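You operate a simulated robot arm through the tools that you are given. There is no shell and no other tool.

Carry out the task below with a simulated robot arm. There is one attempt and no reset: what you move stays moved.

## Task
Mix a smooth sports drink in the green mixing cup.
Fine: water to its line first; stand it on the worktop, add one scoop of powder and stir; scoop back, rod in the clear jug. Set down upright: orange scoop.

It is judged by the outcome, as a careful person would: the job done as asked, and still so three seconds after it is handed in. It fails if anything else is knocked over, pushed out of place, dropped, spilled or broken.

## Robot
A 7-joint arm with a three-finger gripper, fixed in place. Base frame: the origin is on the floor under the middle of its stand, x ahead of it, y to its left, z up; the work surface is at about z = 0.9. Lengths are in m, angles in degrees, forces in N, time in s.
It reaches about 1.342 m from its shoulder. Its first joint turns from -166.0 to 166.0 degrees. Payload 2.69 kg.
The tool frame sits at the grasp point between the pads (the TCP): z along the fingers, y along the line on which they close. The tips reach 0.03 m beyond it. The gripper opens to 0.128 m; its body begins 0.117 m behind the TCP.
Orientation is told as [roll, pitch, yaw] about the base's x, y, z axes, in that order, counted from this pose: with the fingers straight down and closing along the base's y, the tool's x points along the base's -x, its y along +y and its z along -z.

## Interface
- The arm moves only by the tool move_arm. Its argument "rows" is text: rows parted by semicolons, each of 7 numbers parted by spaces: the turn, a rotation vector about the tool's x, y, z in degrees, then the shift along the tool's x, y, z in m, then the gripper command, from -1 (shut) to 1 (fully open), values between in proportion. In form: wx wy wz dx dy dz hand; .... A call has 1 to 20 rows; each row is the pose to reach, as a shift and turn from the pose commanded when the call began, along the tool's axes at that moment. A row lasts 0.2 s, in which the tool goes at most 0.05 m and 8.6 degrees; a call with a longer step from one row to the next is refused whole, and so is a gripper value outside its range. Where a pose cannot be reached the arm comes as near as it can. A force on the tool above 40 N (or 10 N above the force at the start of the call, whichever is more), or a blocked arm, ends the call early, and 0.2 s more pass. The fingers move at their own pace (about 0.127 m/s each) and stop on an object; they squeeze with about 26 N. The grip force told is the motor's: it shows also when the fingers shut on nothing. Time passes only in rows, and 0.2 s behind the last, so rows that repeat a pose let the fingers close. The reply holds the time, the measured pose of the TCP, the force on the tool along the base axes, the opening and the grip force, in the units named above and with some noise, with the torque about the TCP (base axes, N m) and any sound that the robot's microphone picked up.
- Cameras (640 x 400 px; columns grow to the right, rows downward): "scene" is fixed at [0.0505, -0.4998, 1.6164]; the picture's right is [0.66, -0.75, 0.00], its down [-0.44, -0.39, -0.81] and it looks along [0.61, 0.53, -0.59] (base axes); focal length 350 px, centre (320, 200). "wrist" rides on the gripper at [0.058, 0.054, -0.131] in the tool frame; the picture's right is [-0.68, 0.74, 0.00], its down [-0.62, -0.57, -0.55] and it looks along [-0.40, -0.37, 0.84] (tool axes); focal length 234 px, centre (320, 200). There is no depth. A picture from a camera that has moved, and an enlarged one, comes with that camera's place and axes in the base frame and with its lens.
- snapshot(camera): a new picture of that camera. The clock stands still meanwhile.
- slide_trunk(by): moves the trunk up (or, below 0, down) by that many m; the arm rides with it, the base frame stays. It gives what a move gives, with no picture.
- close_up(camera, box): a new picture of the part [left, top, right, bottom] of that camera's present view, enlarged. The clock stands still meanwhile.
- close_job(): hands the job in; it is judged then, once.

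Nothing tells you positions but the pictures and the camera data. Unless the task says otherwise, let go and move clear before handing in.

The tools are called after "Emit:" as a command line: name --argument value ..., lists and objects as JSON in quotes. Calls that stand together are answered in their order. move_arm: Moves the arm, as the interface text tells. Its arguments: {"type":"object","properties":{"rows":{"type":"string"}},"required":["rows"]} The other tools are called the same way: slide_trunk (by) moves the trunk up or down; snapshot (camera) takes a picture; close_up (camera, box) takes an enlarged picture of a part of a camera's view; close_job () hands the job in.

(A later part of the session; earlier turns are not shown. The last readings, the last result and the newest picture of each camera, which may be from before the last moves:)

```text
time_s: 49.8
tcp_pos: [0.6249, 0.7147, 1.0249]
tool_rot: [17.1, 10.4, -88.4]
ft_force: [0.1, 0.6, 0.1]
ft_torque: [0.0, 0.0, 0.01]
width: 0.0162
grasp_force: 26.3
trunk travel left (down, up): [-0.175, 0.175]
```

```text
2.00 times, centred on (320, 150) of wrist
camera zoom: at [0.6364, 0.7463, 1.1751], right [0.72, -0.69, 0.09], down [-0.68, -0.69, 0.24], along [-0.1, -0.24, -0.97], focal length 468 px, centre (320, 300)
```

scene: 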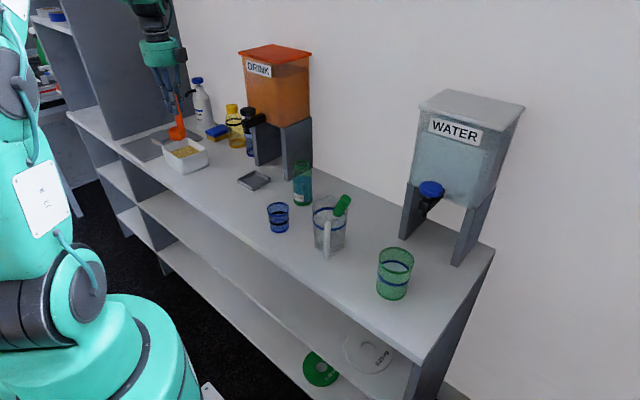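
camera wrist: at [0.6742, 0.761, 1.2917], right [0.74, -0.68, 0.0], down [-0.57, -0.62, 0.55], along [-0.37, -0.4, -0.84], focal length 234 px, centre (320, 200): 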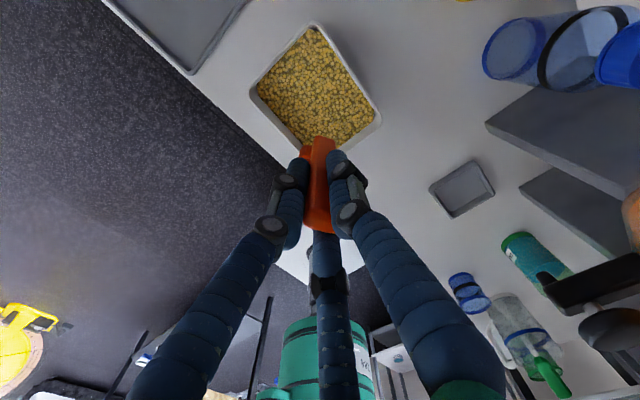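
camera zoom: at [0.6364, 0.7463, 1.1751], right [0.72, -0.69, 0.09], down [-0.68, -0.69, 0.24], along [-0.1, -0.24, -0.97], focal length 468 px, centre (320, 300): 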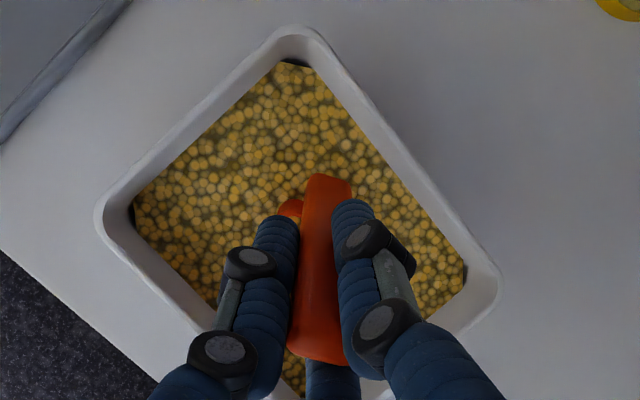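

The bowl is dug in with no resistance. I'll now level it inside the powder, sweeping it forward.

Emit:
move_arm --rows "3.4 -2.12 0 -0.0003 -0.0005 0.0015 -1; 6.8 -4.24 0 -0.0006 -0.0009 0.003 -1; 10.2 -6.36 0 -0.0009 -0.0014 0.0045 -1; 13.6 -8.48 0 -0.0012 -0.0019 0.006 -1; 16.96 -10.6 0 -0.0014 -0.0023 0.0075 -1; 16.96 -10.6 0 -0.0014 -0.0023 0.0075 -1"

Emit:
close_up --camera "scene" --box '[165, 110, 215, 180]'

Emit:
close_up --camera "wrist" --box '[220, 10, 420, 250]'

```text
time_s: 51.2
tcp_pos: [0.6253, 0.7166, 1.0176]
tool_rot: [-0.1, -0.2, -90.0]
ft_force: [1.0, 0.8, -0.6]
ft_torque: [-0.02, 0.03, 0.01]
width: 0.016
grasp_force: 26.3
trunk travel left (down, up): [-0.175, 0.175]
```

```text
5.71 times, centred on (190, 145) of scene
camera zoom: at [0.0505, -0.4998, 1.6164], right [0.66, -0.75, 0.0], down [-0.44, -0.39, -0.81], along [0.61, 0.53, -0.59], focal length 2000 px, centre (1063, 514)
```

zoom: 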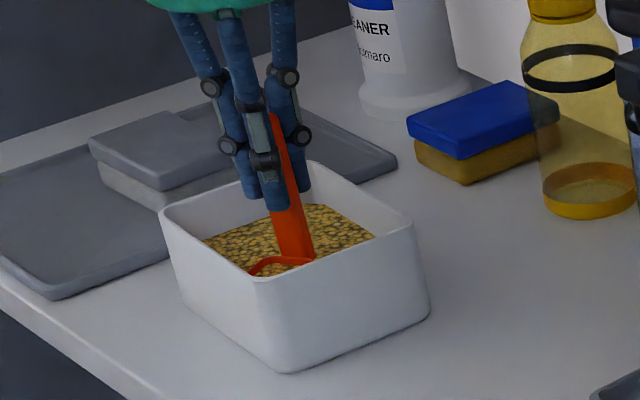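

```text
1.67 times, centred on (320, 130) of wrist
camera zoom: at [0.6796, 0.7741, 1.1491], right [0.74, -0.68, 0.0], down [-0.56, -0.62, 0.55], along [-0.37, -0.4, -0.84], focal length 390 px, centre (320, 317)
```

zoom: 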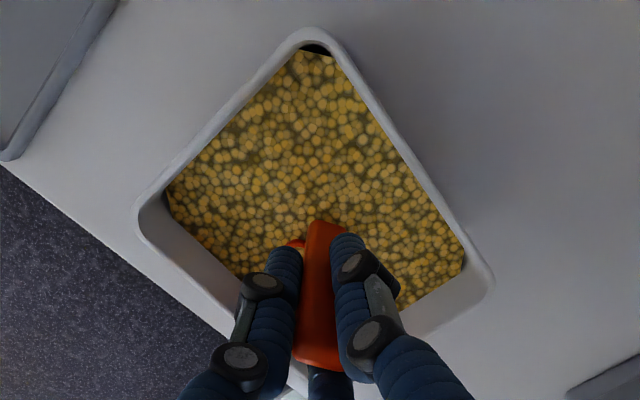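

The rim is level with the powder surface. I'll push slightly deeper to be sure the bowl fills, watching for the box floor.

Emit:
move_arm --rows "0 0 0 0 0 0.003 -1; 0 0 0 0 0 0.006 -1; 0 0 0 0 0 0.006 -1"

Emit:
close_up --camera "scene" --box '[175, 130, 205, 165]'

```text
time_s: 52.0
tcp_pos: [0.6267, 0.7171, 1.0111]
tool_rot: [0.1, 0.0, -90.1]
ft_force: [0.2, 0.1, -0.4]
ft_torque: [-0.04, 0.02, 0.01]
width: 0.0162
grasp_force: 25.2
trunk travel left (down, up): [-0.175, 0.175]
```

```text
11.43 times, centred on (190, 148) of scene
camera zoom: at [0.0505, -0.4998, 1.6164], right [0.66, -0.75, 0.0], down [-0.44, -0.39, -0.81], along [0.61, 0.53, -0.59], focal length 4000 px, centre (1806, 800)
```

zoom: 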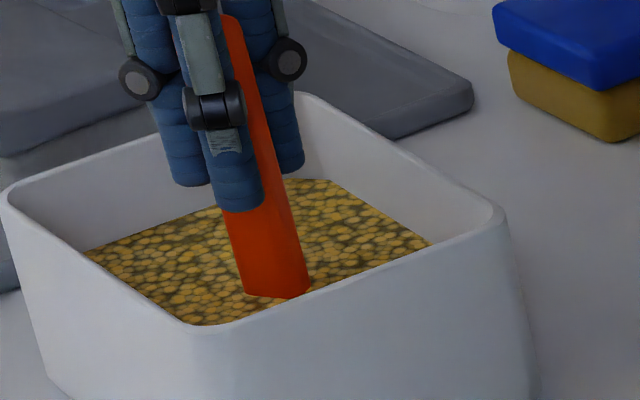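

The bowl is fully submerged. I'll lift it out slowly and level.

Emit:
move_arm --rows "0 0 0 0 0 -0.005 -1; 0 0 0 0 0 -0.012 -1; 0 0 0 0 0 -0.022 -1; 0 0 0 0 0 -0.035 -1; 0 0 0 0 0 -0.05 -1; 0 0 0 0 0 -0.07 -1; 0 0 0 0 0 -0.09 -1; 0 0 0 0 0 -0.11 -1; 0 0 0 0 0 -0.125 -1; 0 0 0 0 0 -0.13 -1"

Emit:
close_up --camera "scene" --box '[155, 90, 215, 180]'

Emit:
close_up --camera "scene" --box '[170, 105, 200, 140]'

Emit:
close_up --camera "wrist" --box '[240, 10, 400, 250]'

```text
time_s: 54.2
tcp_pos: [0.6248, 0.7161, 1.1402]
tool_rot: [0.0, -0.1, -90.0]
ft_force: [0.6, -0.1, 0.8]
ft_torque: [0.05, 0.01, -0.01]
width: 0.0163
grasp_force: 25.6
trunk travel left (down, up): [-0.175, 0.175]
```

```text
4.44 times, centred on (185, 135) of scene
camera zoom: at [0.0505, -0.4998, 1.6164], right [0.66, -0.75, 0.0], down [-0.44, -0.39, -0.81], along [0.61, 0.53, -0.59], focal length 1555 px, centre (920, 489)
```

zoom: 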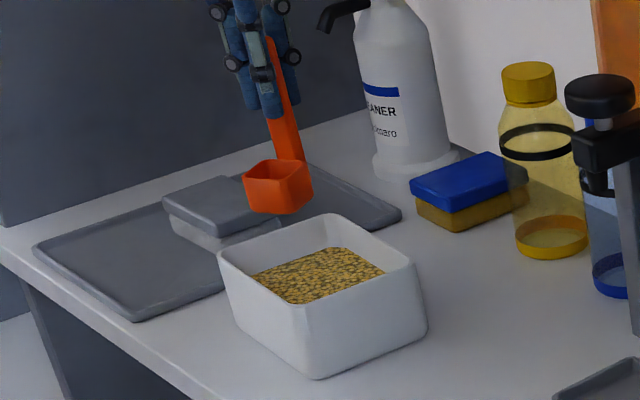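

```text
11.43 times, centred on (185, 122) of scene
camera zoom: at [0.0505, -0.4998, 1.6164], right [0.66, -0.75, 0.0], down [-0.44, -0.39, -0.81], along [0.61, 0.53, -0.59], focal length 4000 px, centre (1863, 1086)
```

zoom: 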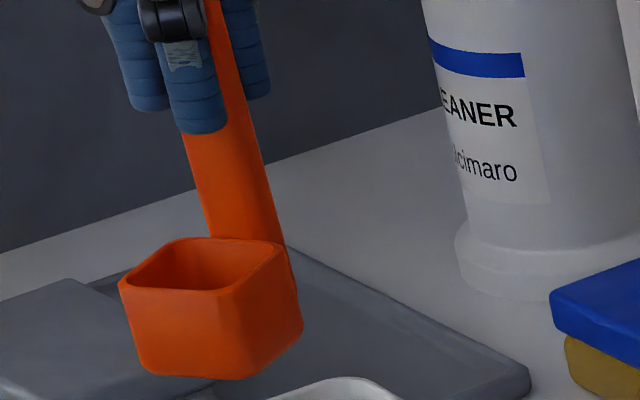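

```text
1.67 times, centred on (320, 130) of wrist
camera zoom: at [0.6782, 0.774, 1.2729], right [0.74, -0.68, 0.0], down [-0.57, -0.62, 0.55], along [-0.37, -0.4, -0.84], focal length 390 px, centre (320, 317)
```

zoom: 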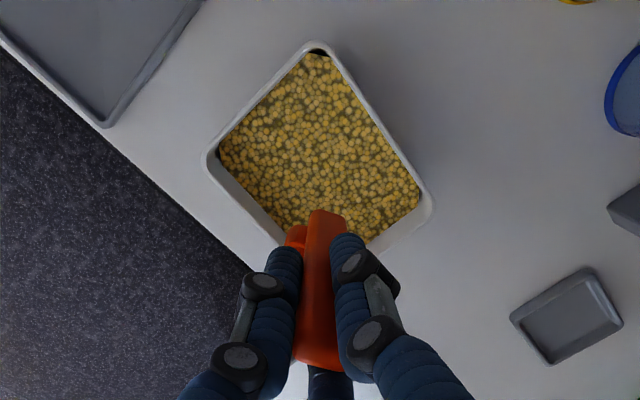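

The bowl came out looking empty, so a simple plunge didn't load it. I'll check the powder box and the other containers closely before trying a proper digging stroke.

Emit:
close_up --camera "scene" --box '[215, 90, 265, 165]'

Emit:
close_up --camera "scene" --box '[165, 132, 212, 178]'

Emit:
close_up --camera "wrist" --box '[290, 80, 350, 130]'

```text
5.33 times, centred on (240, 128) of scene
camera zoom: at [0.0505, -0.4998, 1.6164], right [0.66, -0.75, 0.0], down [-0.44, -0.39, -0.81], along [0.61, 0.53, -0.59], focal length 1866 px, centre (747, 587)
```

zoom: 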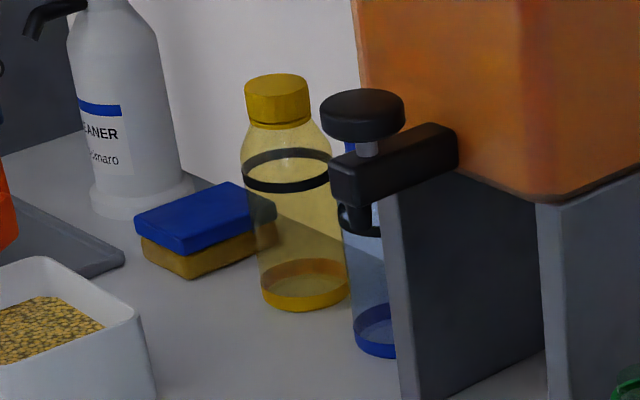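

```text
8.70 times, centred on (188, 155) of scene
camera zoom: at [0.0505, -0.4998, 1.6164], right [0.66, -0.75, 0.0], down [-0.44, -0.39, -0.81], along [0.61, 0.53, -0.59], focal length 3043 px, centre (1464, 591)
```

zoom: 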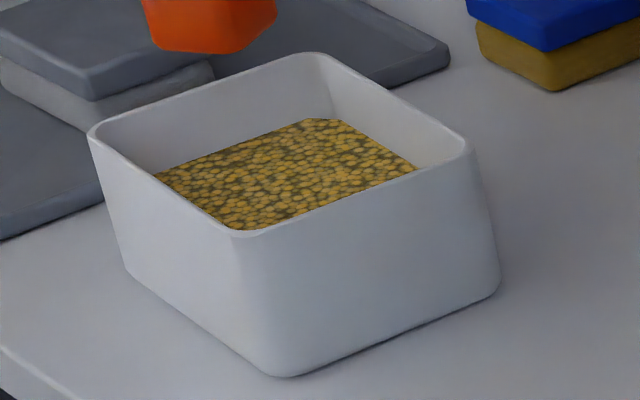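

```text
8.00 times, centred on (320, 105) of wrist
camera zoom: at [0.6782, 0.774, 1.2729], right [0.74, -0.68, 0.0], down [-0.57, -0.62, 0.55], along [-0.37, -0.4, -0.84], focal length 1873 px, centre (320, 960)
```

zoom: 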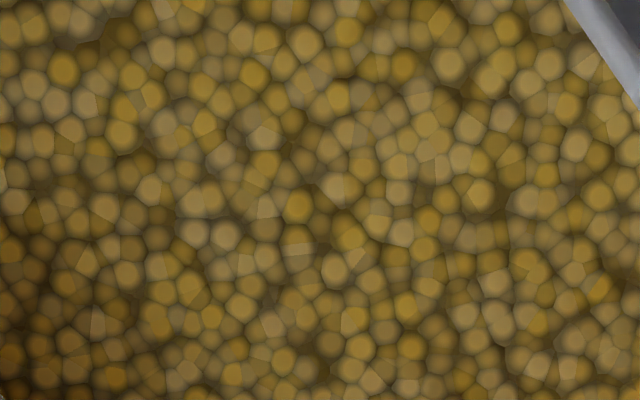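

The box is the only open powder and its surface is at z≈0.945. At this shallow viewing angle I can't see the bottom of the bowl, so I'll tip it 20° toward the camera, still above the box, to see what is inside.

Emit:
move_arm --rows "-5.65 3.53 0 0 0 0 -1; -11.3 7.07 0 0 0 0 -1; -16.96 10.6 0 0 0 0 -1; -16.96 10.6 0 0 0 0 -1"

Emit:
close_up --camera "scene" --box '[170, 100, 210, 140]'

```text
time_s: 55.2
tcp_pos: [0.6246, 0.7176, 1.1409]
tool_rot: [17.2, 10.6, -88.5]
ft_force: [-1.2, -0.7, 0.5]
ft_torque: [-0.01, -0.03, -0.02]
width: 0.016
grasp_force: 26.4
trunk travel left (down, up): [-0.175, 0.175]
```

```text
10.00 times, centred on (190, 120) of scene
camera zoom: at [0.0505, -0.4998, 1.6164], right [0.66, -0.75, 0.0], down [-0.44, -0.39, -0.81], along [0.61, 0.53, -0.59], focal length 3500 px, centre (1620, 1000)
```

zoom: 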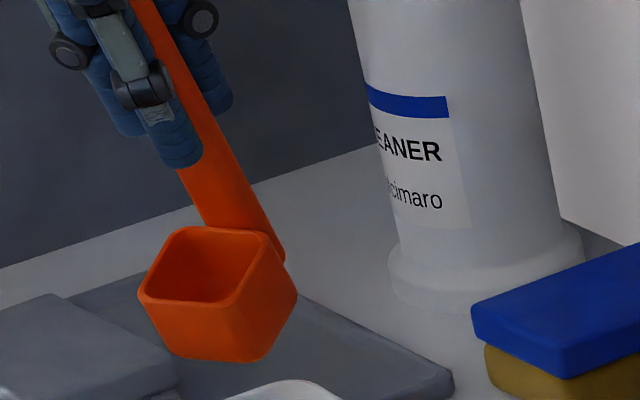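

The bowl looks empty. I'll repeat with a deeper digging stroke: enter tilted, sweep forward to level, then press near the floor of the box and move through the powder while submerged.

Emit:
move_arm --rows "0 0 0 -0.0054 -0.0087 0.0282 -1; 0 0 0 -0.0109 -0.0174 0.0564 -1; 0 0 0 -0.0163 -0.0261 0.0846 -1; 0 0 0 -0.0199 -0.0319 0.1034 -1; 0 0 0 -0.0219 -0.0351 0.1137 -1; 3.4 -2.12 0 -0.0223 -0.0357 0.1157 -1; 6.8 -4.24 0 -0.0226 -0.0363 0.1177 -1; 10.2 -6.36 0 -0.0230 -0.0368 0.1197 -1; 13.6 -8.48 0 -0.0234 -0.0374 0.1217 -1; 16.96 -10.6 0 -0.0237 -0.038 0.1231 -1; 16.96 -10.6 0 -0.0237 -0.038 0.1231 -1"

Emit:
close_up --camera "scene" --box '[165, 110, 215, 180]'

```text
time_s: 57.6
tcp_pos: [0.6254, 0.7179, 1.0093]
tool_rot: [0.0, 0.0, -90.1]
ft_force: [-0.3, -0.3, -1.0]
ft_torque: [0.02, 0.01, 0.01]
width: 0.0167
grasp_force: 26.1
trunk travel left (down, up): [-0.175, 0.175]
```

```text
5.71 times, centred on (190, 145) of scene
camera zoom: at [0.0505, -0.4998, 1.6164], right [0.66, -0.75, 0.0], down [-0.44, -0.39, -0.81], along [0.61, 0.53, -0.59], focal length 2000 px, centre (1063, 514)
```

zoom: 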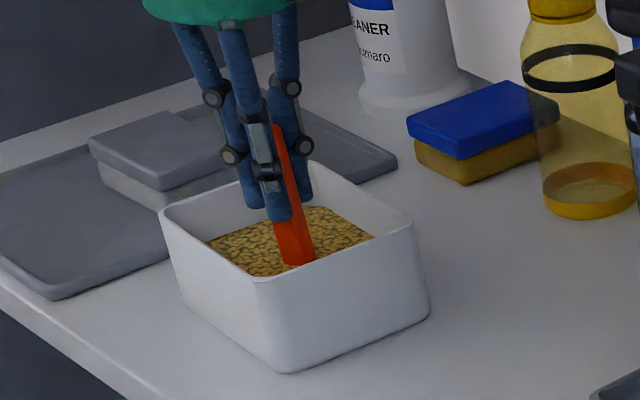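

Still no contact with the floor. I'll press a little lower with force monitoring.

Emit:
move_arm --rows "0 0 0 0 0 0.002 -1; 0 0 0 0 0 0.004 -1; 0 0 0 0 0 0.005 -1"

```text
time_s: 58.4
tcp_pos: [0.6258, 0.7175, 1.0065]
tool_rot: [0.1, 0.1, -90.1]
ft_force: [-0.6, -0.3, 7.5]
ft_torque: [0.04, 0.27, 0.04]
width: 0.0168
grasp_force: 26.0
trunk travel left (down, up): [-0.175, 0.175]
```

I touched the box floor (7.5 N). I'll back off 3 mm, move back and forth through the powder, settle, then lift.

Emit:
move_arm --rows "0 0 0 0 0 -0.003 -1; 0 0 0 0.0053 0.0085 -0.003 -1; 0 0 0 0.0106 0.017 -0.003 -1; 0 0 0 0.0053 0.0085 -0.003 -1; 0 0 0 0 0 -0.003 -1; 0 0 0 0 0 -0.003 -1; 0 0 0 0 0 -0.003 -1; 0 0 0 0 0 -0.003 -1; 0 0 0 0 0 -0.008 -1; 0 0 0 0 0 -0.015 -1; 0 0 0 0 0 -0.025 -1; 0 0 0 0 0 -0.04 -1; 0 0 0 0 0 -0.06 -1; 0 0 0 0 0 -0.08 -1; 0 0 0 0 0 -0.1 -1; 0 0 0 0 0 -0.12 -1; 0 0 0 0 0 -0.13 -1"

Emit:
close_up --camera "scene" --box '[170, 100, 210, 140]'

Emit:
close_up --camera "wrist" --box '[240, 10, 400, 250]'

```text
time_s: 62.0
tcp_pos: [0.6263, 0.7168, 1.1362]
tool_rot: [0.0, 0.0, -90.0]
ft_force: [0.4, -0.2, -0.5]
ft_torque: [0.0, -0.01, -0.02]
width: 0.0169
grasp_force: 26.5
trunk travel left (down, up): [-0.175, 0.175]
```

```text
10.00 times, centred on (190, 120) of scene
camera zoom: at [0.0505, -0.4998, 1.6164], right [0.66, -0.75, 0.0], down [-0.44, -0.39, -0.81], along [0.61, 0.53, -0.59], focal length 3500 px, centre (1620, 1000)
```

zoom: 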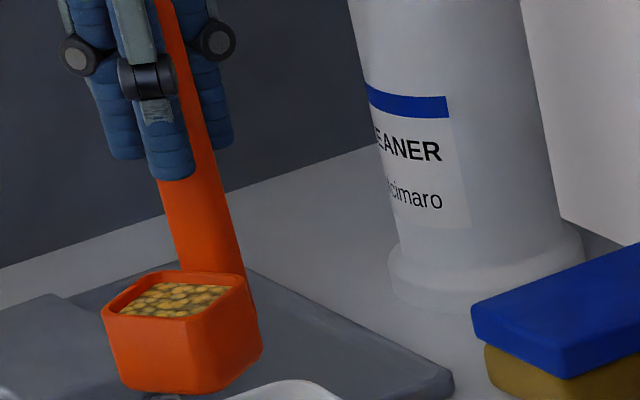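

```text
1.67 times, centred on (320, 130) of wrist
camera zoom: at [0.6792, 0.7733, 1.268], right [0.74, -0.68, 0.0], down [-0.57, -0.62, 0.55], along [-0.37, -0.4, -0.84], focal length 390 px, centre (320, 317)
```

zoom: 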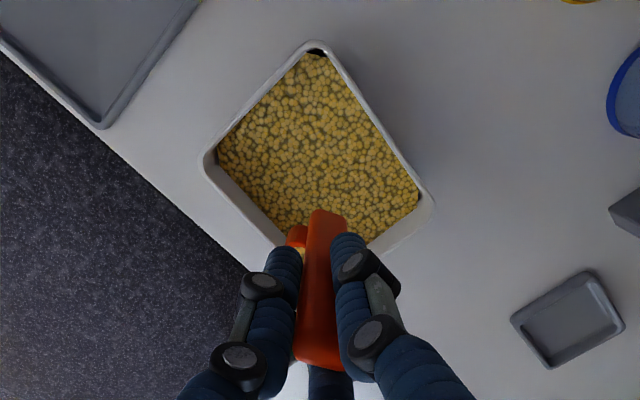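

The bowl is now nicely level-full of powder. I'll carry it level and slowly toward the cup, rising above the obstacles.

Emit:
move_arm --rows "0 0 0 -0.01 -0.002 -0.006 -1; 0 0 0 -0.03 -0.006 -0.014 -1; 0 0 0 -0.055 -0.011 -0.022 -1; 0 0 0 -0.08 -0.016 -0.03 -1; 0 0 0 -0.105 -0.022 -0.038 -1; 0 0 0 -0.13 -0.028 -0.046 -1; 0 0 0 -0.155 -0.034 -0.054 -1; 0 0 0 -0.18 -0.04 -0.062 -1; 0 0 0 -0.205 -0.046 -0.07 -1; 0 0 0 -0.23 -0.052 -0.078 -1; 0 0 0 -0.255 -0.058 -0.086 -1; 0 0 0 -0.28 -0.064 -0.092 -1; 0 0 0 -0.305 -0.07 -0.098 -1; 0 0 0 -0.33 -0.074 -0.104 -1; 0 0 0 -0.355 -0.078 -0.108 -1; 0 0 0 -0.38 -0.082 -0.112 -1; 0 0 0 -0.405 -0.084 -0.114 -1; 0 0 0 -0.43 -0.086 -0.114 -1; 0 0 0 -0.45 -0.086 -0.114 -1; 0 0 0 -0.46 -0.086 -0.114 -1"

Emit:
snapshot --camera "scene"

```text
time_s: 66.2
tcp_pos: [0.5389, 0.2567, 1.2502]
tool_rot: [0.0, 0.0, -90.0]
ft_force: [-0.6, -0.4, -2.3]
ft_torque: [-0.01, 0.03, 0.01]
width: 0.0168
grasp_force: 26.0
trunk travel left (down, up): [-0.175, 0.175]
```

```text
taken
```

scene: 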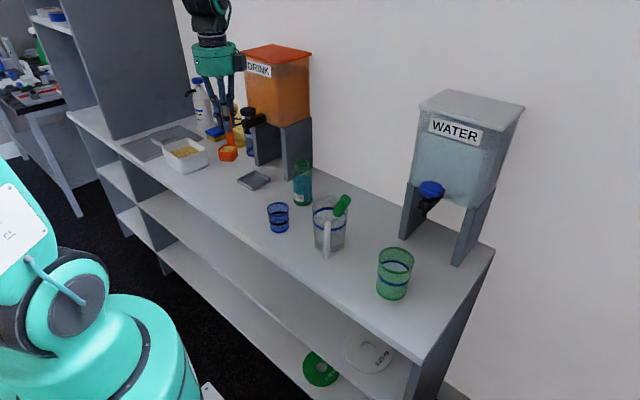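

Powder is still in the bowl. I'll continue level to above the green cup.

Emit:
move_arm --rows "0 0 0 -0.01 0 0 -1; 0 0 0 -0.03 0.001 0 -1; 0 0 0 -0.055 0.003 0 -1; 0 0 0 -0.08 0.006 0 -1; 0 0 0 -0.105 0.01 0 -1; 0 0 0 -0.13 0.014 0 -1; 0 0 0 -0.155 0.019 0 -1; 0 0 0 -0.18 0.024 0 -1; 0 0 0 -0.205 0.03 0 -1; 0 0 0 -0.23 0.036 0 -1; 0 0 0 -0.255 0.043 0 -1; 0 0 0 -0.28 0.05 0 -1; 0 0 0 -0.305 0.057 0 -1; 0 0 0 -0.33 0.064 0 -1; 0 0 0 -0.355 0.071 0 -1; 0 0 0 -0.38 0.078 0 -1; 0 0 0 -0.405 0.085 0 -1; 0 0 0 -0.43 0.092 0 -1; 0 0 0 -0.455 0.1 0 -1; 0 0 0 -0.475 0.105 0 -1"

Emit:
move_arm --rows "0 0 0 -0.01 0.002 0.005 -1; 0 0 0 -0.018 0.003 0.015 -1; 0 0 0 -0.02 0.003 0.03 -1; 0 0 0 -0.02 0.003 0.045 -1; 0 0 0 -0.02 0.003 0.06 -1; 0 0 0 -0.02 0.003 0.06 -1"

Emit:
close_up --camera "scene" --box '[350, 140, 450, 310]'

Emit:
snapshot --camera "wrist"

```text
time_s: 70.4
tcp_pos: [0.6444, -0.2182, 1.2494]
tool_rot: [0.0, 0.0, -89.9]
ft_force: [0.5, 0.2, 0.1]
ft_torque: [-0.01, 0.03, -0.02]
width: 0.0168
grasp_force: 25.9
trunk travel left (down, up): [-0.175, 0.175]
```

```text
time_s: 71.8
tcp_pos: [0.6474, -0.2388, 1.1879]
tool_rot: [0.1, -0.1, -90.0]
ft_force: [-0.1, 0.7, 0.1]
ft_torque: [0.02, 0.01, 0.01]
width: 0.0169
grasp_force: 26.0
trunk travel left (down, up): [-0.175, 0.175]
```

```text
2.35 times, centred on (400, 225) of scene
camera zoom: at [0.0505, -0.4998, 1.6164], right [0.66, -0.75, 0.0], down [-0.44, -0.39, -0.81], along [0.61, 0.53, -0.59], focal length 824 px, centre (132, 141)
```

zoom: 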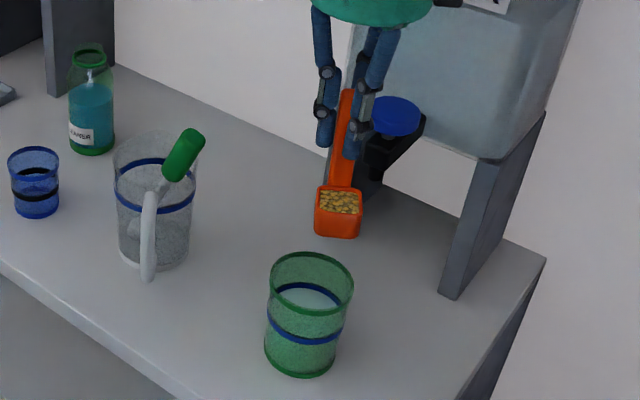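

```text
taken
camera wrist: at [0.7006, -0.1813, 1.3207], right [0.74, -0.68, 0.0], down [-0.57, -0.62, 0.55], along [-0.37, -0.4, -0.84], focal length 234 px, centre (320, 200)
```

wrist: 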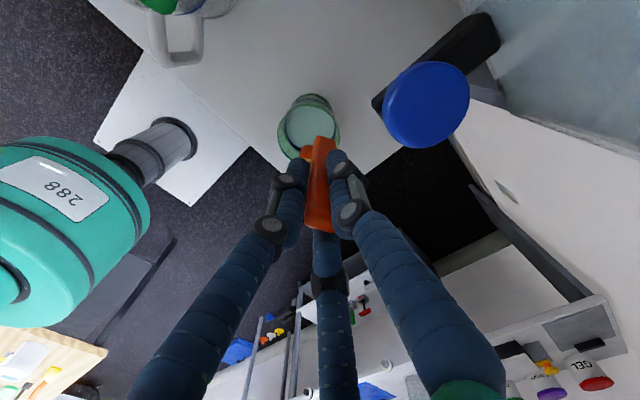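

Emit:
close_up --camera "scene" --box '[380, 170, 430, 245]'

Emit:
close_up --camera "wrist" --box '[250, 80, 390, 200]'

```text
5.33 times, centred on (405, 208) of scene
camera zoom: at [0.0505, -0.4998, 1.6164], right [0.66, -0.75, 0.0], down [-0.44, -0.39, -0.81], along [0.61, 0.53, -0.59], focal length 1866 px, centre (-133, 160)
```

zoom: 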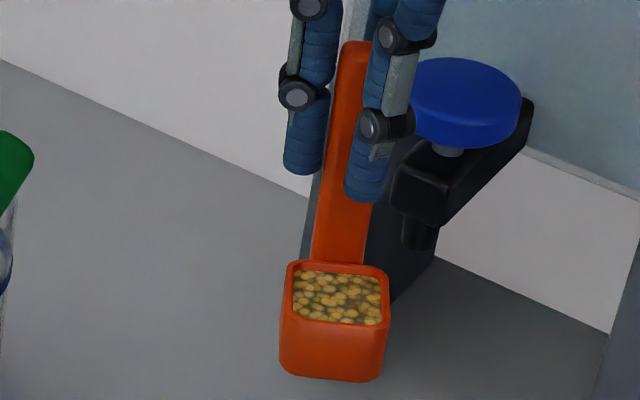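

```text
3.33 times, centred on (320, 140) of wrist
camera zoom: at [0.7006, -0.1813, 1.3207], right [0.74, -0.68, 0.0], down [-0.57, -0.62, 0.55], along [-0.37, -0.4, -0.84], focal length 781 px, centre (320, 400)
```

zoom: 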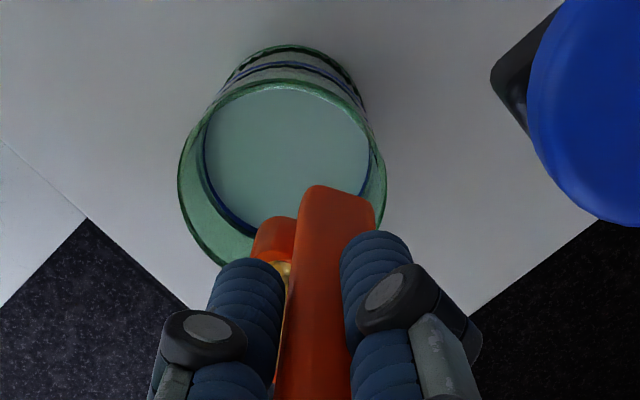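

The bowl is full, and its position matches the model: the pouring corner will be over the cup's centre. I'll lower to just above the rim.

Emit:
move_arm --rows "0 0 0 0 0.001 0.015 -1; 0 0 0 0 0.002 0.03 -1; 0 0 0 0 0.003 0.045 -1; 0 0 0 0 0.003 0.058 -1; 0 0 0 0 0.003 0.06 -1"

Emit:
close_up --camera "scene" --box '[360, 180, 440, 310]'

Emit:
close_up --camera "wrist" --box '[250, 80, 390, 200]'

```text
time_s: 73.0
tcp_pos: [0.6507, -0.2376, 1.1297]
tool_rot: [0.0, 0.0, -90.0]
ft_force: [-0.1, 0.4, -0.2]
ft_torque: [0.02, 0.01, 0.03]
width: 0.0168
grasp_force: 25.3
trunk travel left (down, up): [-0.175, 0.175]
```

```text
3.08 times, centred on (400, 245) of scene
camera zoom: at [0.0505, -0.4998, 1.6164], right [0.66, -0.75, 0.0], down [-0.44, -0.39, -0.81], along [0.61, 0.53, -0.59], focal length 1077 px, centre (74, 62)
```

zoom: 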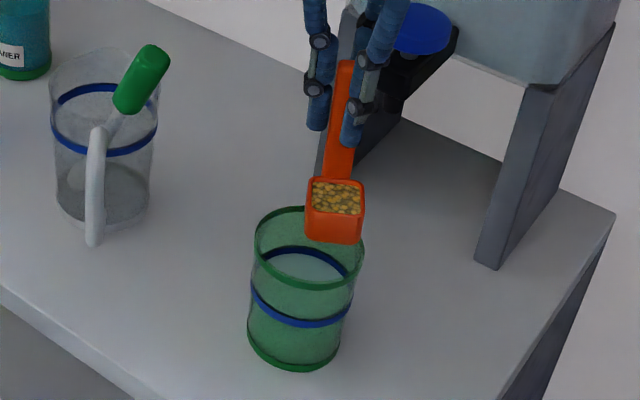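

```text
3.33 times, centred on (320, 140) of wrist
camera zoom: at [0.7045, -0.1811, 1.2617], right [0.74, -0.68, 0.0], down [-0.57, -0.62, 0.55], along [-0.37, -0.4, -0.84], focal length 781 px, centre (320, 400)
```

zoom: 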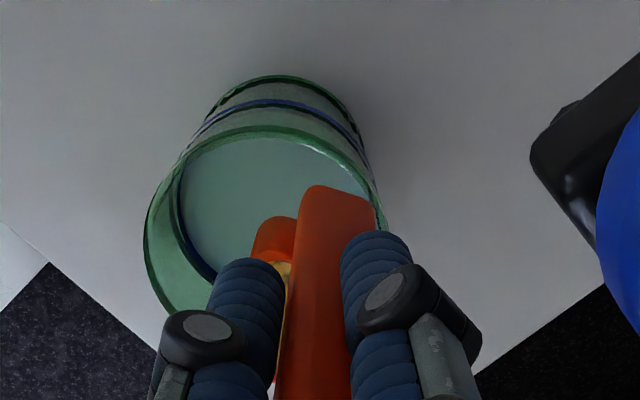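

The pouring lip is above the cup. I'll begin tipping in steps while keeping the lip over the centre, starting with 30°.

Emit:
move_arm --rows "-7.5 0 0 0 -0.0093 -0.0029 -1; -15 0 0 0 -0.0186 -0.0052 -1; -22.5 0 0 0 -0.0279 -0.006 -1; -30 0 0 0 -0.0375 -0.0055 -1"

Emit:
close_up --camera "scene" --box '[360, 190, 440, 310]'

```text
time_s: 74.0
tcp_pos: [0.613, -0.2393, 1.136]
tool_rot: [30.0, -0.1, -89.9]
ft_force: [1.4, -0.4, -1.1]
ft_torque: [0.0, 0.05, -0.01]
width: 0.0167
grasp_force: 25.8
trunk travel left (down, up): [-0.175, 0.175]
```

```text
3.33 times, centred on (400, 250) of scene
camera zoom: at [0.0505, -0.4998, 1.6164], right [0.66, -0.75, 0.0], down [-0.44, -0.39, -0.81], along [0.61, 0.53, -0.59], focal length 1167 px, centre (53, 33)
```

zoom: 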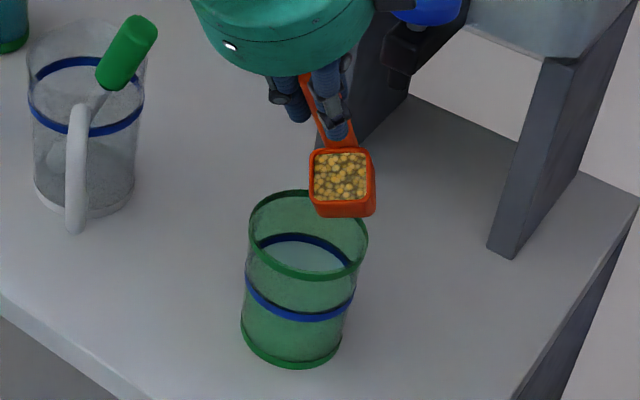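

At 30° nothing spills and the lip stays over the cup. I'll continue to 60°.

Emit:
move_arm --rows "-7.5 0 0 0 -0.0091 -0.0035 -1; -15 0 0 0 -0.0189 -0.0057 -1; -22.5 0 0 0 -0.0288 -0.0069 -1; -30 0 0 0 -0.0392 -0.0068 -1"

Emit:
close_up --camera "scene" --box '[360, 190, 440, 310]'

Emit:
snapshot --camera "wrist"

```text
time_s: 75.0
tcp_pos: [0.5757, -0.239, 1.123]
tool_rot: [60.1, -0.1, -90.0]
ft_force: [1.0, -0.5, 7.8]
ft_torque: [0.02, 0.85, 0.07]
width: 0.0168
grasp_force: 25.9
trunk travel left (down, up): [-0.175, 0.175]
```

```text
3.33 times, centred on (400, 250) of scene
camera zoom: at [0.0505, -0.4998, 1.6164], right [0.66, -0.75, 0.0], down [-0.44, -0.39, -0.81], along [0.61, 0.53, -0.59], focal length 1167 px, centre (53, 33)
```

zoom: 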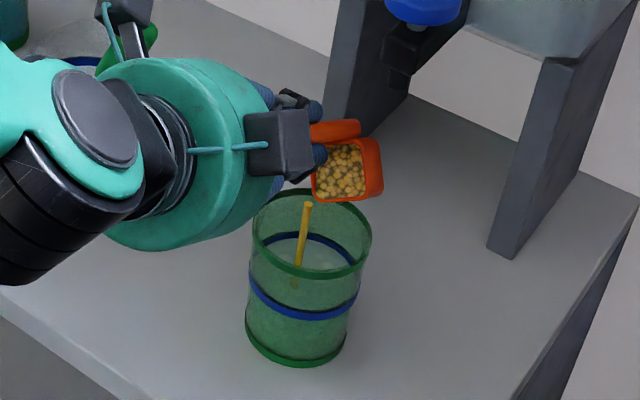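

```text
taken
camera wrist: at [0.4889, -0.1817, 1.236], right [0.37, -0.68, 0.64], down [-0.76, -0.62, -0.22], along [0.54, -0.4, -0.74], focal length 234 px, centre (320, 200)
```

wrist: 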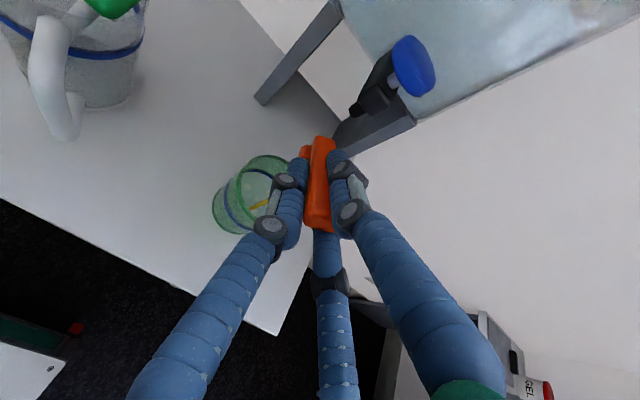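

Powder is streaming into the cup. There's an unexpected 7.8 N reading, so I'll hold still to re-read the force and look at possible contacts.

Emit:
move_arm --rows "0 0 0 0 0 0 -1"

Emit:
close_up --camera "scene" --box '[370, 200, 420, 270]'

Emit:
snapshot --camera "scene"

```text
time_s: 75.4
tcp_pos: [0.576, -0.2361, 1.1223]
tool_rot: [60.1, 0.1, -90.0]
ft_force: [-0.3, -0.6, -0.2]
ft_torque: [0.04, 0.05, -0.01]
width: 0.0168
grasp_force: 25.7
trunk travel left (down, up): [-0.175, 0.175]
```

```text
5.71 times, centred on (395, 235) of scene
camera zoom: at [0.0505, -0.4998, 1.6164], right [0.66, -0.75, 0.0], down [-0.44, -0.39, -0.81], along [0.61, 0.53, -0.59], focal length 2000 px, centre (-109, 0)
```

zoom: 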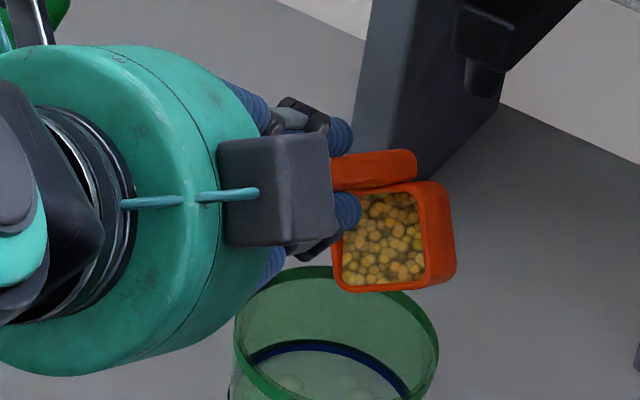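

```text
taken
```

scene: 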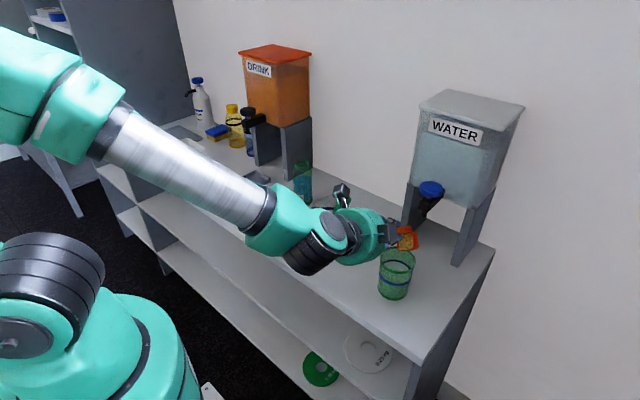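

Emit:
close_up --camera "scene" --box '[360, 190, 440, 310]'

Emit:
close_up --camera "wrist" --box '[190, 110, 370, 250]'

```text
3.33 times, centred on (400, 250) of scene
camera zoom: at [0.0505, -0.4998, 1.6164], right [0.66, -0.75, 0.0], down [-0.44, -0.39, -0.81], along [0.61, 0.53, -0.59], focal length 1167 px, centre (53, 33)
```

zoom: 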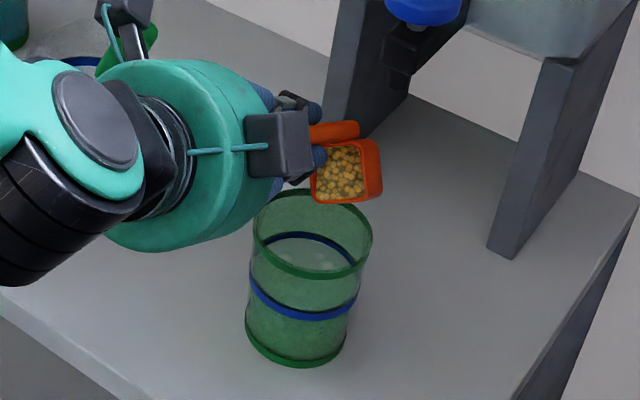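

```text
2.86 times, centred on (280, 180) of wrist
camera zoom: at [0.4891, -0.1815, 1.2348], right [0.37, -0.68, 0.64], down [-0.76, -0.62, -0.22], along [0.54, -0.4, -0.74], focal length 669 px, centre (434, 257)
```

zoom: 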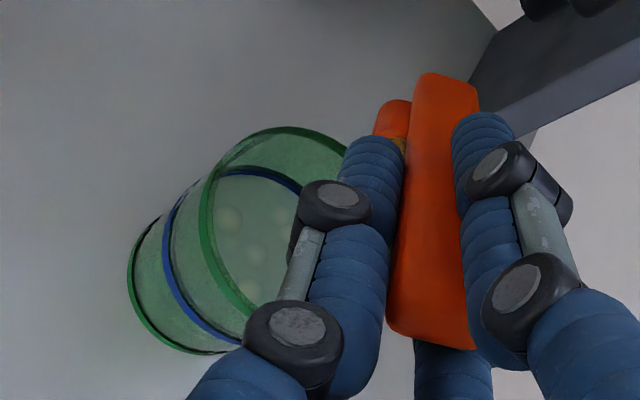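

Some powder is already in the water, showing as lumps, and the pour paused at this angle with the lip right over the cup's centre. I'll continue tipping to 75°.

Emit:
move_arm --rows "-3.75 0 0 0 -0.0046 -0.002 -1; -7.5 0 0 0 -0.0093 -0.0041 -1; -11.25 0 0 0 -0.0143 -0.0054 -1; -15 0 0 0 -0.0193 -0.0067 -1; -15 0 0 0 -0.0193 -0.0067 -1"

Emit:
close_up --camera "scene" --box '[360, 190, 440, 310]'

```text
time_s: 76.6
tcp_pos: [0.5605, -0.2385, 1.1079]
tool_rot: [74.9, 0.1, -90.0]
ft_force: [0.2, -0.2, -0.1]
ft_torque: [0.02, 0.01, 0.0]
width: 0.0167
grasp_force: 26.5
trunk travel left (down, up): [-0.175, 0.175]
```

```text
3.33 times, centred on (400, 250) of scene
camera zoom: at [0.0505, -0.4998, 1.6164], right [0.66, -0.75, 0.0], down [-0.44, -0.39, -0.81], along [0.61, 0.53, -0.59], focal length 1167 px, centre (53, 33)
```

zoom: 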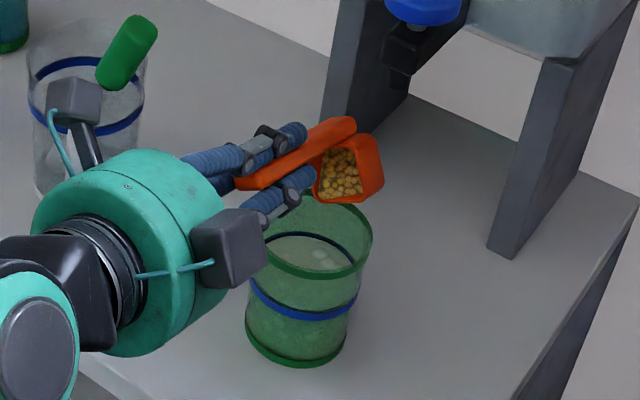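

Pouring proceeds into the cup. I'll continue to 90°.

Emit:
move_arm --rows "-3.75 0 0 0 -0.0046 -0.002 -1; -7.5 0 0 0 -0.0093 -0.0041 -1; -11.25 0 0 0 -0.0142 -0.0056 -1; -15 0 0 0 -0.0192 -0.007 -1; -15 0 0 0 -0.0192 -0.007 -1; -15 0 0 0 -0.0192 -0.007 -1"

Emit:
close_up --camera "scene" --box '[360, 190, 440, 310]'

```text
time_s: 78.0
tcp_pos: [0.5498, -0.2388, 1.0899]
tool_rot: [90.0, 0.1, -90.1]
ft_force: [-0.6, 0.0, 0.2]
ft_torque: [-0.03, 0.02, -0.01]
width: 0.017
grasp_force: 25.9
trunk travel left (down, up): [-0.175, 0.175]
```

```text
3.33 times, centred on (400, 250) of scene
camera zoom: at [0.0505, -0.4998, 1.6164], right [0.66, -0.75, 0.0], down [-0.44, -0.39, -0.81], along [0.61, 0.53, -0.59], focal length 1167 px, centre (53, 33)
```

zoom: 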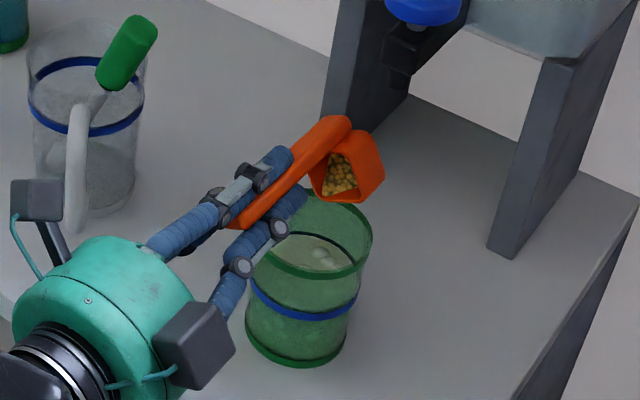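

A little powder remains. I'll tip further to 105–120°.

Emit:
move_arm --rows "-3.75 0 0 0 -0.0048 -0.0028 -1; -7.5 0 0 0 -0.0097 -0.0056 -1; -11.25 0 0 0 -0.0148 -0.0073 -1; -15 0 0 0 -0.02 -0.0089 -1; -18.75 0 0 0 -0.0249 -0.0103 -1; -22.5 0 0 0 -0.0298 -0.0117 -1; -22.5 0 0 0 -0.0298 -0.0117 -1"

Emit:
close_up --camera "scene" --box '[360, 190, 440, 310]'

```text
time_s: 79.6
tcp_pos: [0.5369, -0.239, 1.0613]
tool_rot: [112.5, 0.0, -90.0]
ft_force: [0.5, 0.0, 0.0]
ft_torque: [0.01, -0.03, 0.02]
width: 0.0164
grasp_force: 26.2
trunk travel left (down, up): [-0.175, 0.175]
```

```text
3.33 times, centred on (400, 250) of scene
camera zoom: at [0.0505, -0.4998, 1.6164], right [0.66, -0.75, 0.0], down [-0.44, -0.39, -0.81], along [0.61, 0.53, -0.59], focal length 1167 px, centre (53, 33)
```

zoom: 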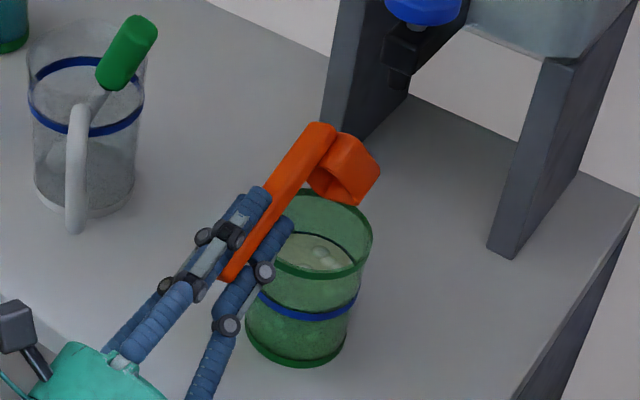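

Emit:
close_up --camera "scene" --box '[385, 220, 425, 275]'

Emit:
close_up --camera "wrist" --box '[190, 80, 390, 250]'

```text
7.27 times, centred on (405, 248) of scene
camera zoom: at [0.0505, -0.4998, 1.6164], right [0.66, -0.75, 0.0], down [-0.44, -0.39, -0.81], along [0.61, 0.53, -0.59], focal length 2545 px, centre (-298, -146)
```

zoom: 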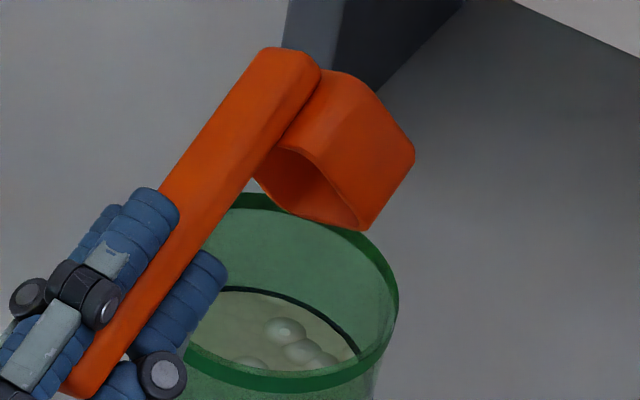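

```text
2.35 times, centred on (290, 165) of wrist
camera zoom: at [0.3953, -0.1812, 1.0619], right [-0.28, -0.68, 0.68], down [-0.29, -0.62, -0.73], along [0.91, -0.4, -0.02], focal length 551 px, centre (391, 282)
```

zoom: 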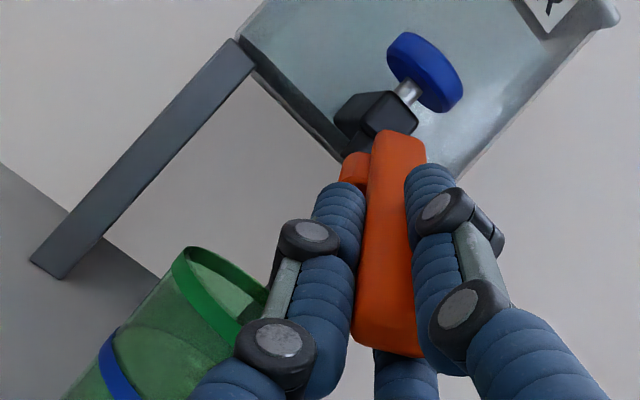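

The bowl looks empty, and lumps are floating in the cup. I'll tip a bit further for a moment to make sure everything is out.

Emit:
move_arm --rows "-7.5 0 0 0 -0.0091 -0.0043 -1; -15 0 0 0 -0.0175 -0.0078 -1; -15 0 0 0 -0.0175 -0.0078 -1; -15 0 0 0 -0.0175 -0.0078 -1"

Emit:
close_up --camera "scene" --box '[385, 220, 425, 275]'

```text
time_s: 80.6
tcp_pos: [0.5461, -0.2447, 1.0613]
tool_rot: [119.1, 0.0, -89.9]
ft_force: [-0.1, -0.7, 0.0]
ft_torque: [0.0, 0.01, 0.02]
width: 0.0162
grasp_force: 25.8
out of reach, approached as far as the arm can: row 1, 2, 3, 4
trunk travel left (down, up): [-0.175, 0.175]
```

```text
7.27 times, centred on (405, 248) of scene
camera zoom: at [0.0505, -0.4998, 1.6164], right [0.66, -0.75, 0.0], down [-0.44, -0.39, -0.81], along [0.61, 0.53, -0.59], focal length 2545 px, centre (-298, -146)
```

zoom: 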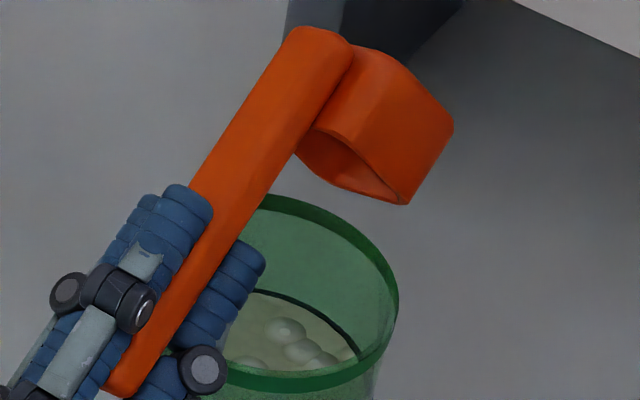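

The scoop is empty and nothing was spilled; the arm is at its tilt limit. I'll raise the scoop and turn it back upright.

Emit:
move_arm --rows "5 0 0 0 0.0159 0.0122 -1; 10 0 0 0 0.0317 0.0244 -1; 15 0 0 0 0.0476 0.0365 -1"

```text
time_s: 81.4
tcp_pos: [0.556, -0.2457, 1.1195]
tool_rot: [104.1, 0.0, -89.9]
ft_force: [-0.4, 0.0, -0.9]
ft_torque: [-0.01, -0.01, 0.01]
width: 0.0164
grasp_force: 25.6
trunk travel left (down, up): [-0.175, 0.175]
```

Emit:
move_arm --rows "8 0 0 0 0.014 0.001 -1; 16 0 0 0 0.028 0.002 -1; 24 0 0 0 0.042 0.003 -1; 32 0 0 0 0.056 0.004 -1; 40 0 0 0 0.07 0.005 -1; 48 0 0 0 0.084 0.006 -1; 56 0 0 0 0.098 0.007 -1; 64 0 0 0 0.108 0.008 -1; 72 0 0 0 0.117 0.009 -1; 80 0 0 0 0.123 0.01 -1; 88 0 0 0 0.127 0.011 -1; 96 0 0 0 0.13 0.012 -1; 104.1 0 0 0 0.131 0.0123 -1"

Emit:
snapshot --camera "scene"

Emit:
close_up --camera "scene" --box '[360, 230, 440, 310]'

Emit:
close_up --camera "wrist" --box '[240, 60, 400, 250]'

```text
time_s: 84.2
tcp_pos: [0.5371, -0.2454, 1.2501]
tool_rot: [-0.1, -0.1, -89.8]
ft_force: [0.1, 0.2, -0.3]
ft_torque: [-0.04, -0.04, -0.01]
width: 0.0168
grasp_force: 25.4
trunk travel left (down, up): [-0.175, 0.175]
```

```text
taken
```

scene: 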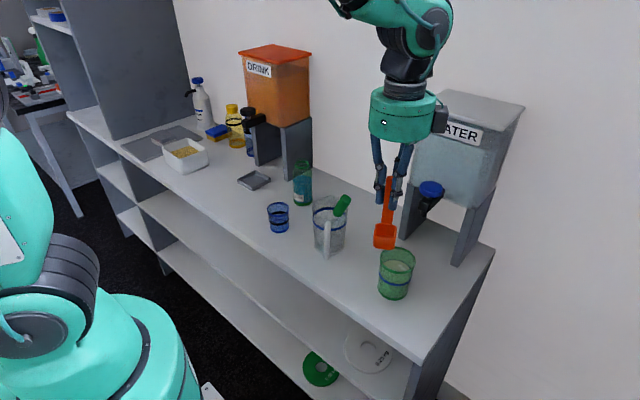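

```text
5.00 times, centred on (400, 270) of scene
camera zoom: at [0.0505, -0.4998, 1.6164], right [0.66, -0.75, 0.0], down [-0.44, -0.39, -0.81], along [0.61, 0.53, -0.59], focal length 1750 px, centre (-80, -150)
```

zoom: 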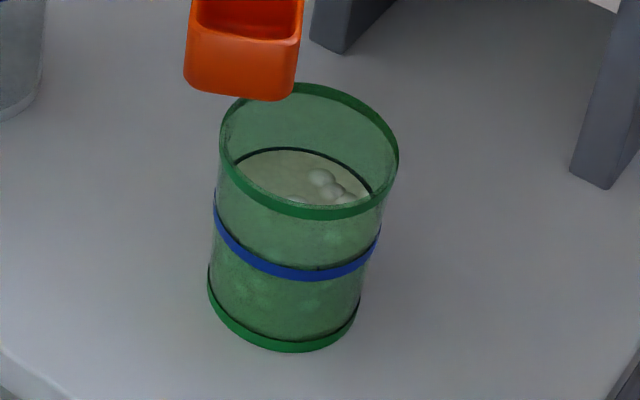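

```text
2.11 times, centred on (320, 155) of wrist
camera zoom: at [0.5897, -0.1889, 1.382], right [0.74, -0.68, 0.0], down [-0.56, -0.62, 0.55], along [-0.37, -0.41, -0.83], focal length 493 px, centre (320, 295)
```

zoom: 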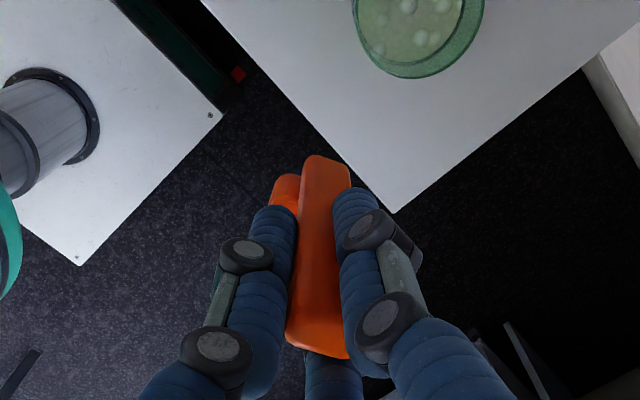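

All the powder is in the cup, where lumps are visible and need stirring. Now I'll take the scoop back to its place, turning it to its original heading on the way.

Emit:
move_arm --rows "0 0 -7.6 0.02 0.001 0 -1; 0 0 -15.2 0.045 0.002 0 -1; 0 0 -22.8 0.073 0.003 0 -1; 0 0 -30.4 0.102 0.004 0 -1; 0 0 -38 0.131 0.005 0 -1; 0 0 -45.6 0.16 0.006 0 -1; 0 0 -53.2 0.189 0.007 0 -1; 0 0 -60.8 0.218 0.008 0 -1; 0 0 -68.4 0.247 0.009 0 -1; 0 0 -76 0.276 0.01 0 -1; 0 0 -83.6 0.305 0.011 0 -1; 0 0 -91.2 0.334 0.012 0 -1; 0 0 -98.8 0.363 0.013 0 -1; 0 0 -106.4 0.392 0.014 0 -1; 0 0 -114 0.421 0.016 0 -1; 0 0 -121.6 0.45 0.018 0 -1; 0 0 -129.2 0.479 0.02 0 -1; 0 0 -136.8 0.508 0.021 0 -1; 0 0 -144.4 0.537 0.022 0 -1; 0 0 -152 0.558 0.022 0 -1"

Emit:
close_up --camera "scene" --box '[200, 60, 280, 220]'

Emit:
snapshot --camera "wrist"

```text
time_s: 88.4
tcp_pos: [0.556, 0.3133, 1.2494]
tool_rot: [-0.1, 0.2, 62.2]
ft_force: [0.7, 0.4, -0.6]
ft_torque: [0.0, 0.03, 0.03]
width: 0.0162
grasp_force: 26.2
trunk travel left (down, up): [-0.175, 0.175]
```

```text
2.50 times, centred on (240, 140) of scene
camera zoom: at [0.0505, -0.4998, 1.6164], right [0.66, -0.75, 0.0], down [-0.44, -0.39, -0.81], along [0.61, 0.53, -0.59], focal length 875 px, centre (520, 350)
```

zoom: 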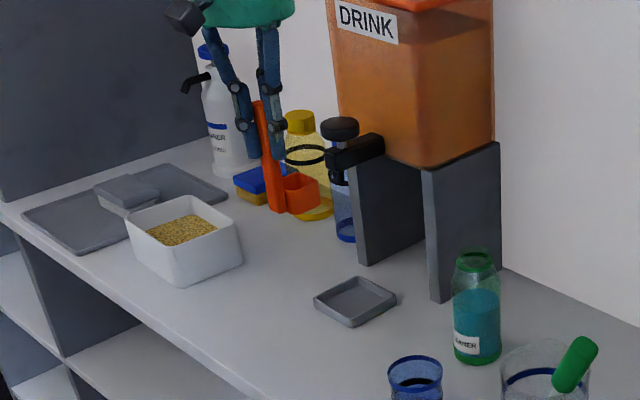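

```text
taken
camera wrist: at [0.4818, 0.2849, 1.3813], right [-0.34, 0.94, 0.0], down [0.79, 0.28, 0.55], along [0.52, 0.18, -0.84], focal length 234 px, centre (320, 200)
```

wrist: 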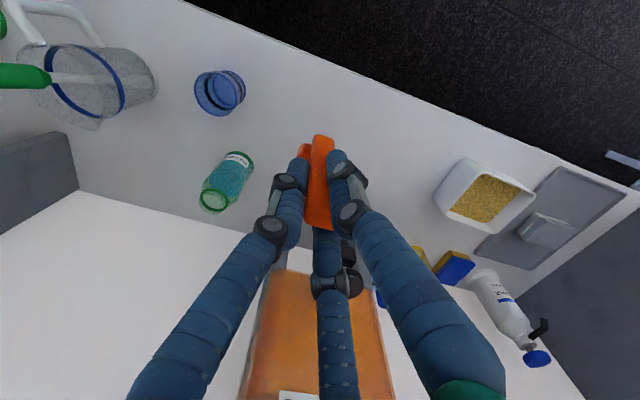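

Emit:
close_up --camera "scene" --box '[220, 90, 255, 150]'

```text
6.67 times, centred on (238, 120) of scene
camera zoom: at [0.0505, -0.4998, 1.6164], right [0.66, -0.75, 0.0], down [-0.44, -0.39, -0.81], along [0.61, 0.53, -0.59], focal length 2333 px, centre (870, 733)
```

zoom: 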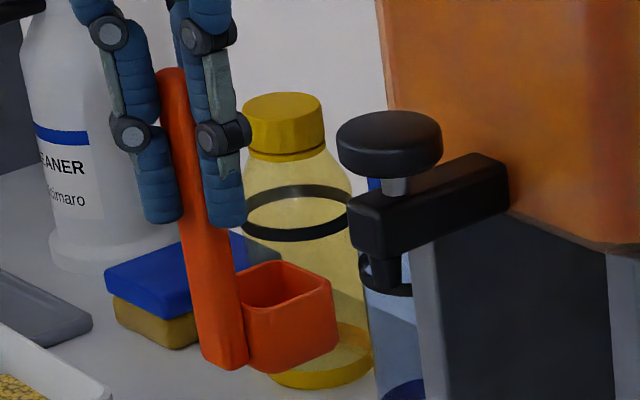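

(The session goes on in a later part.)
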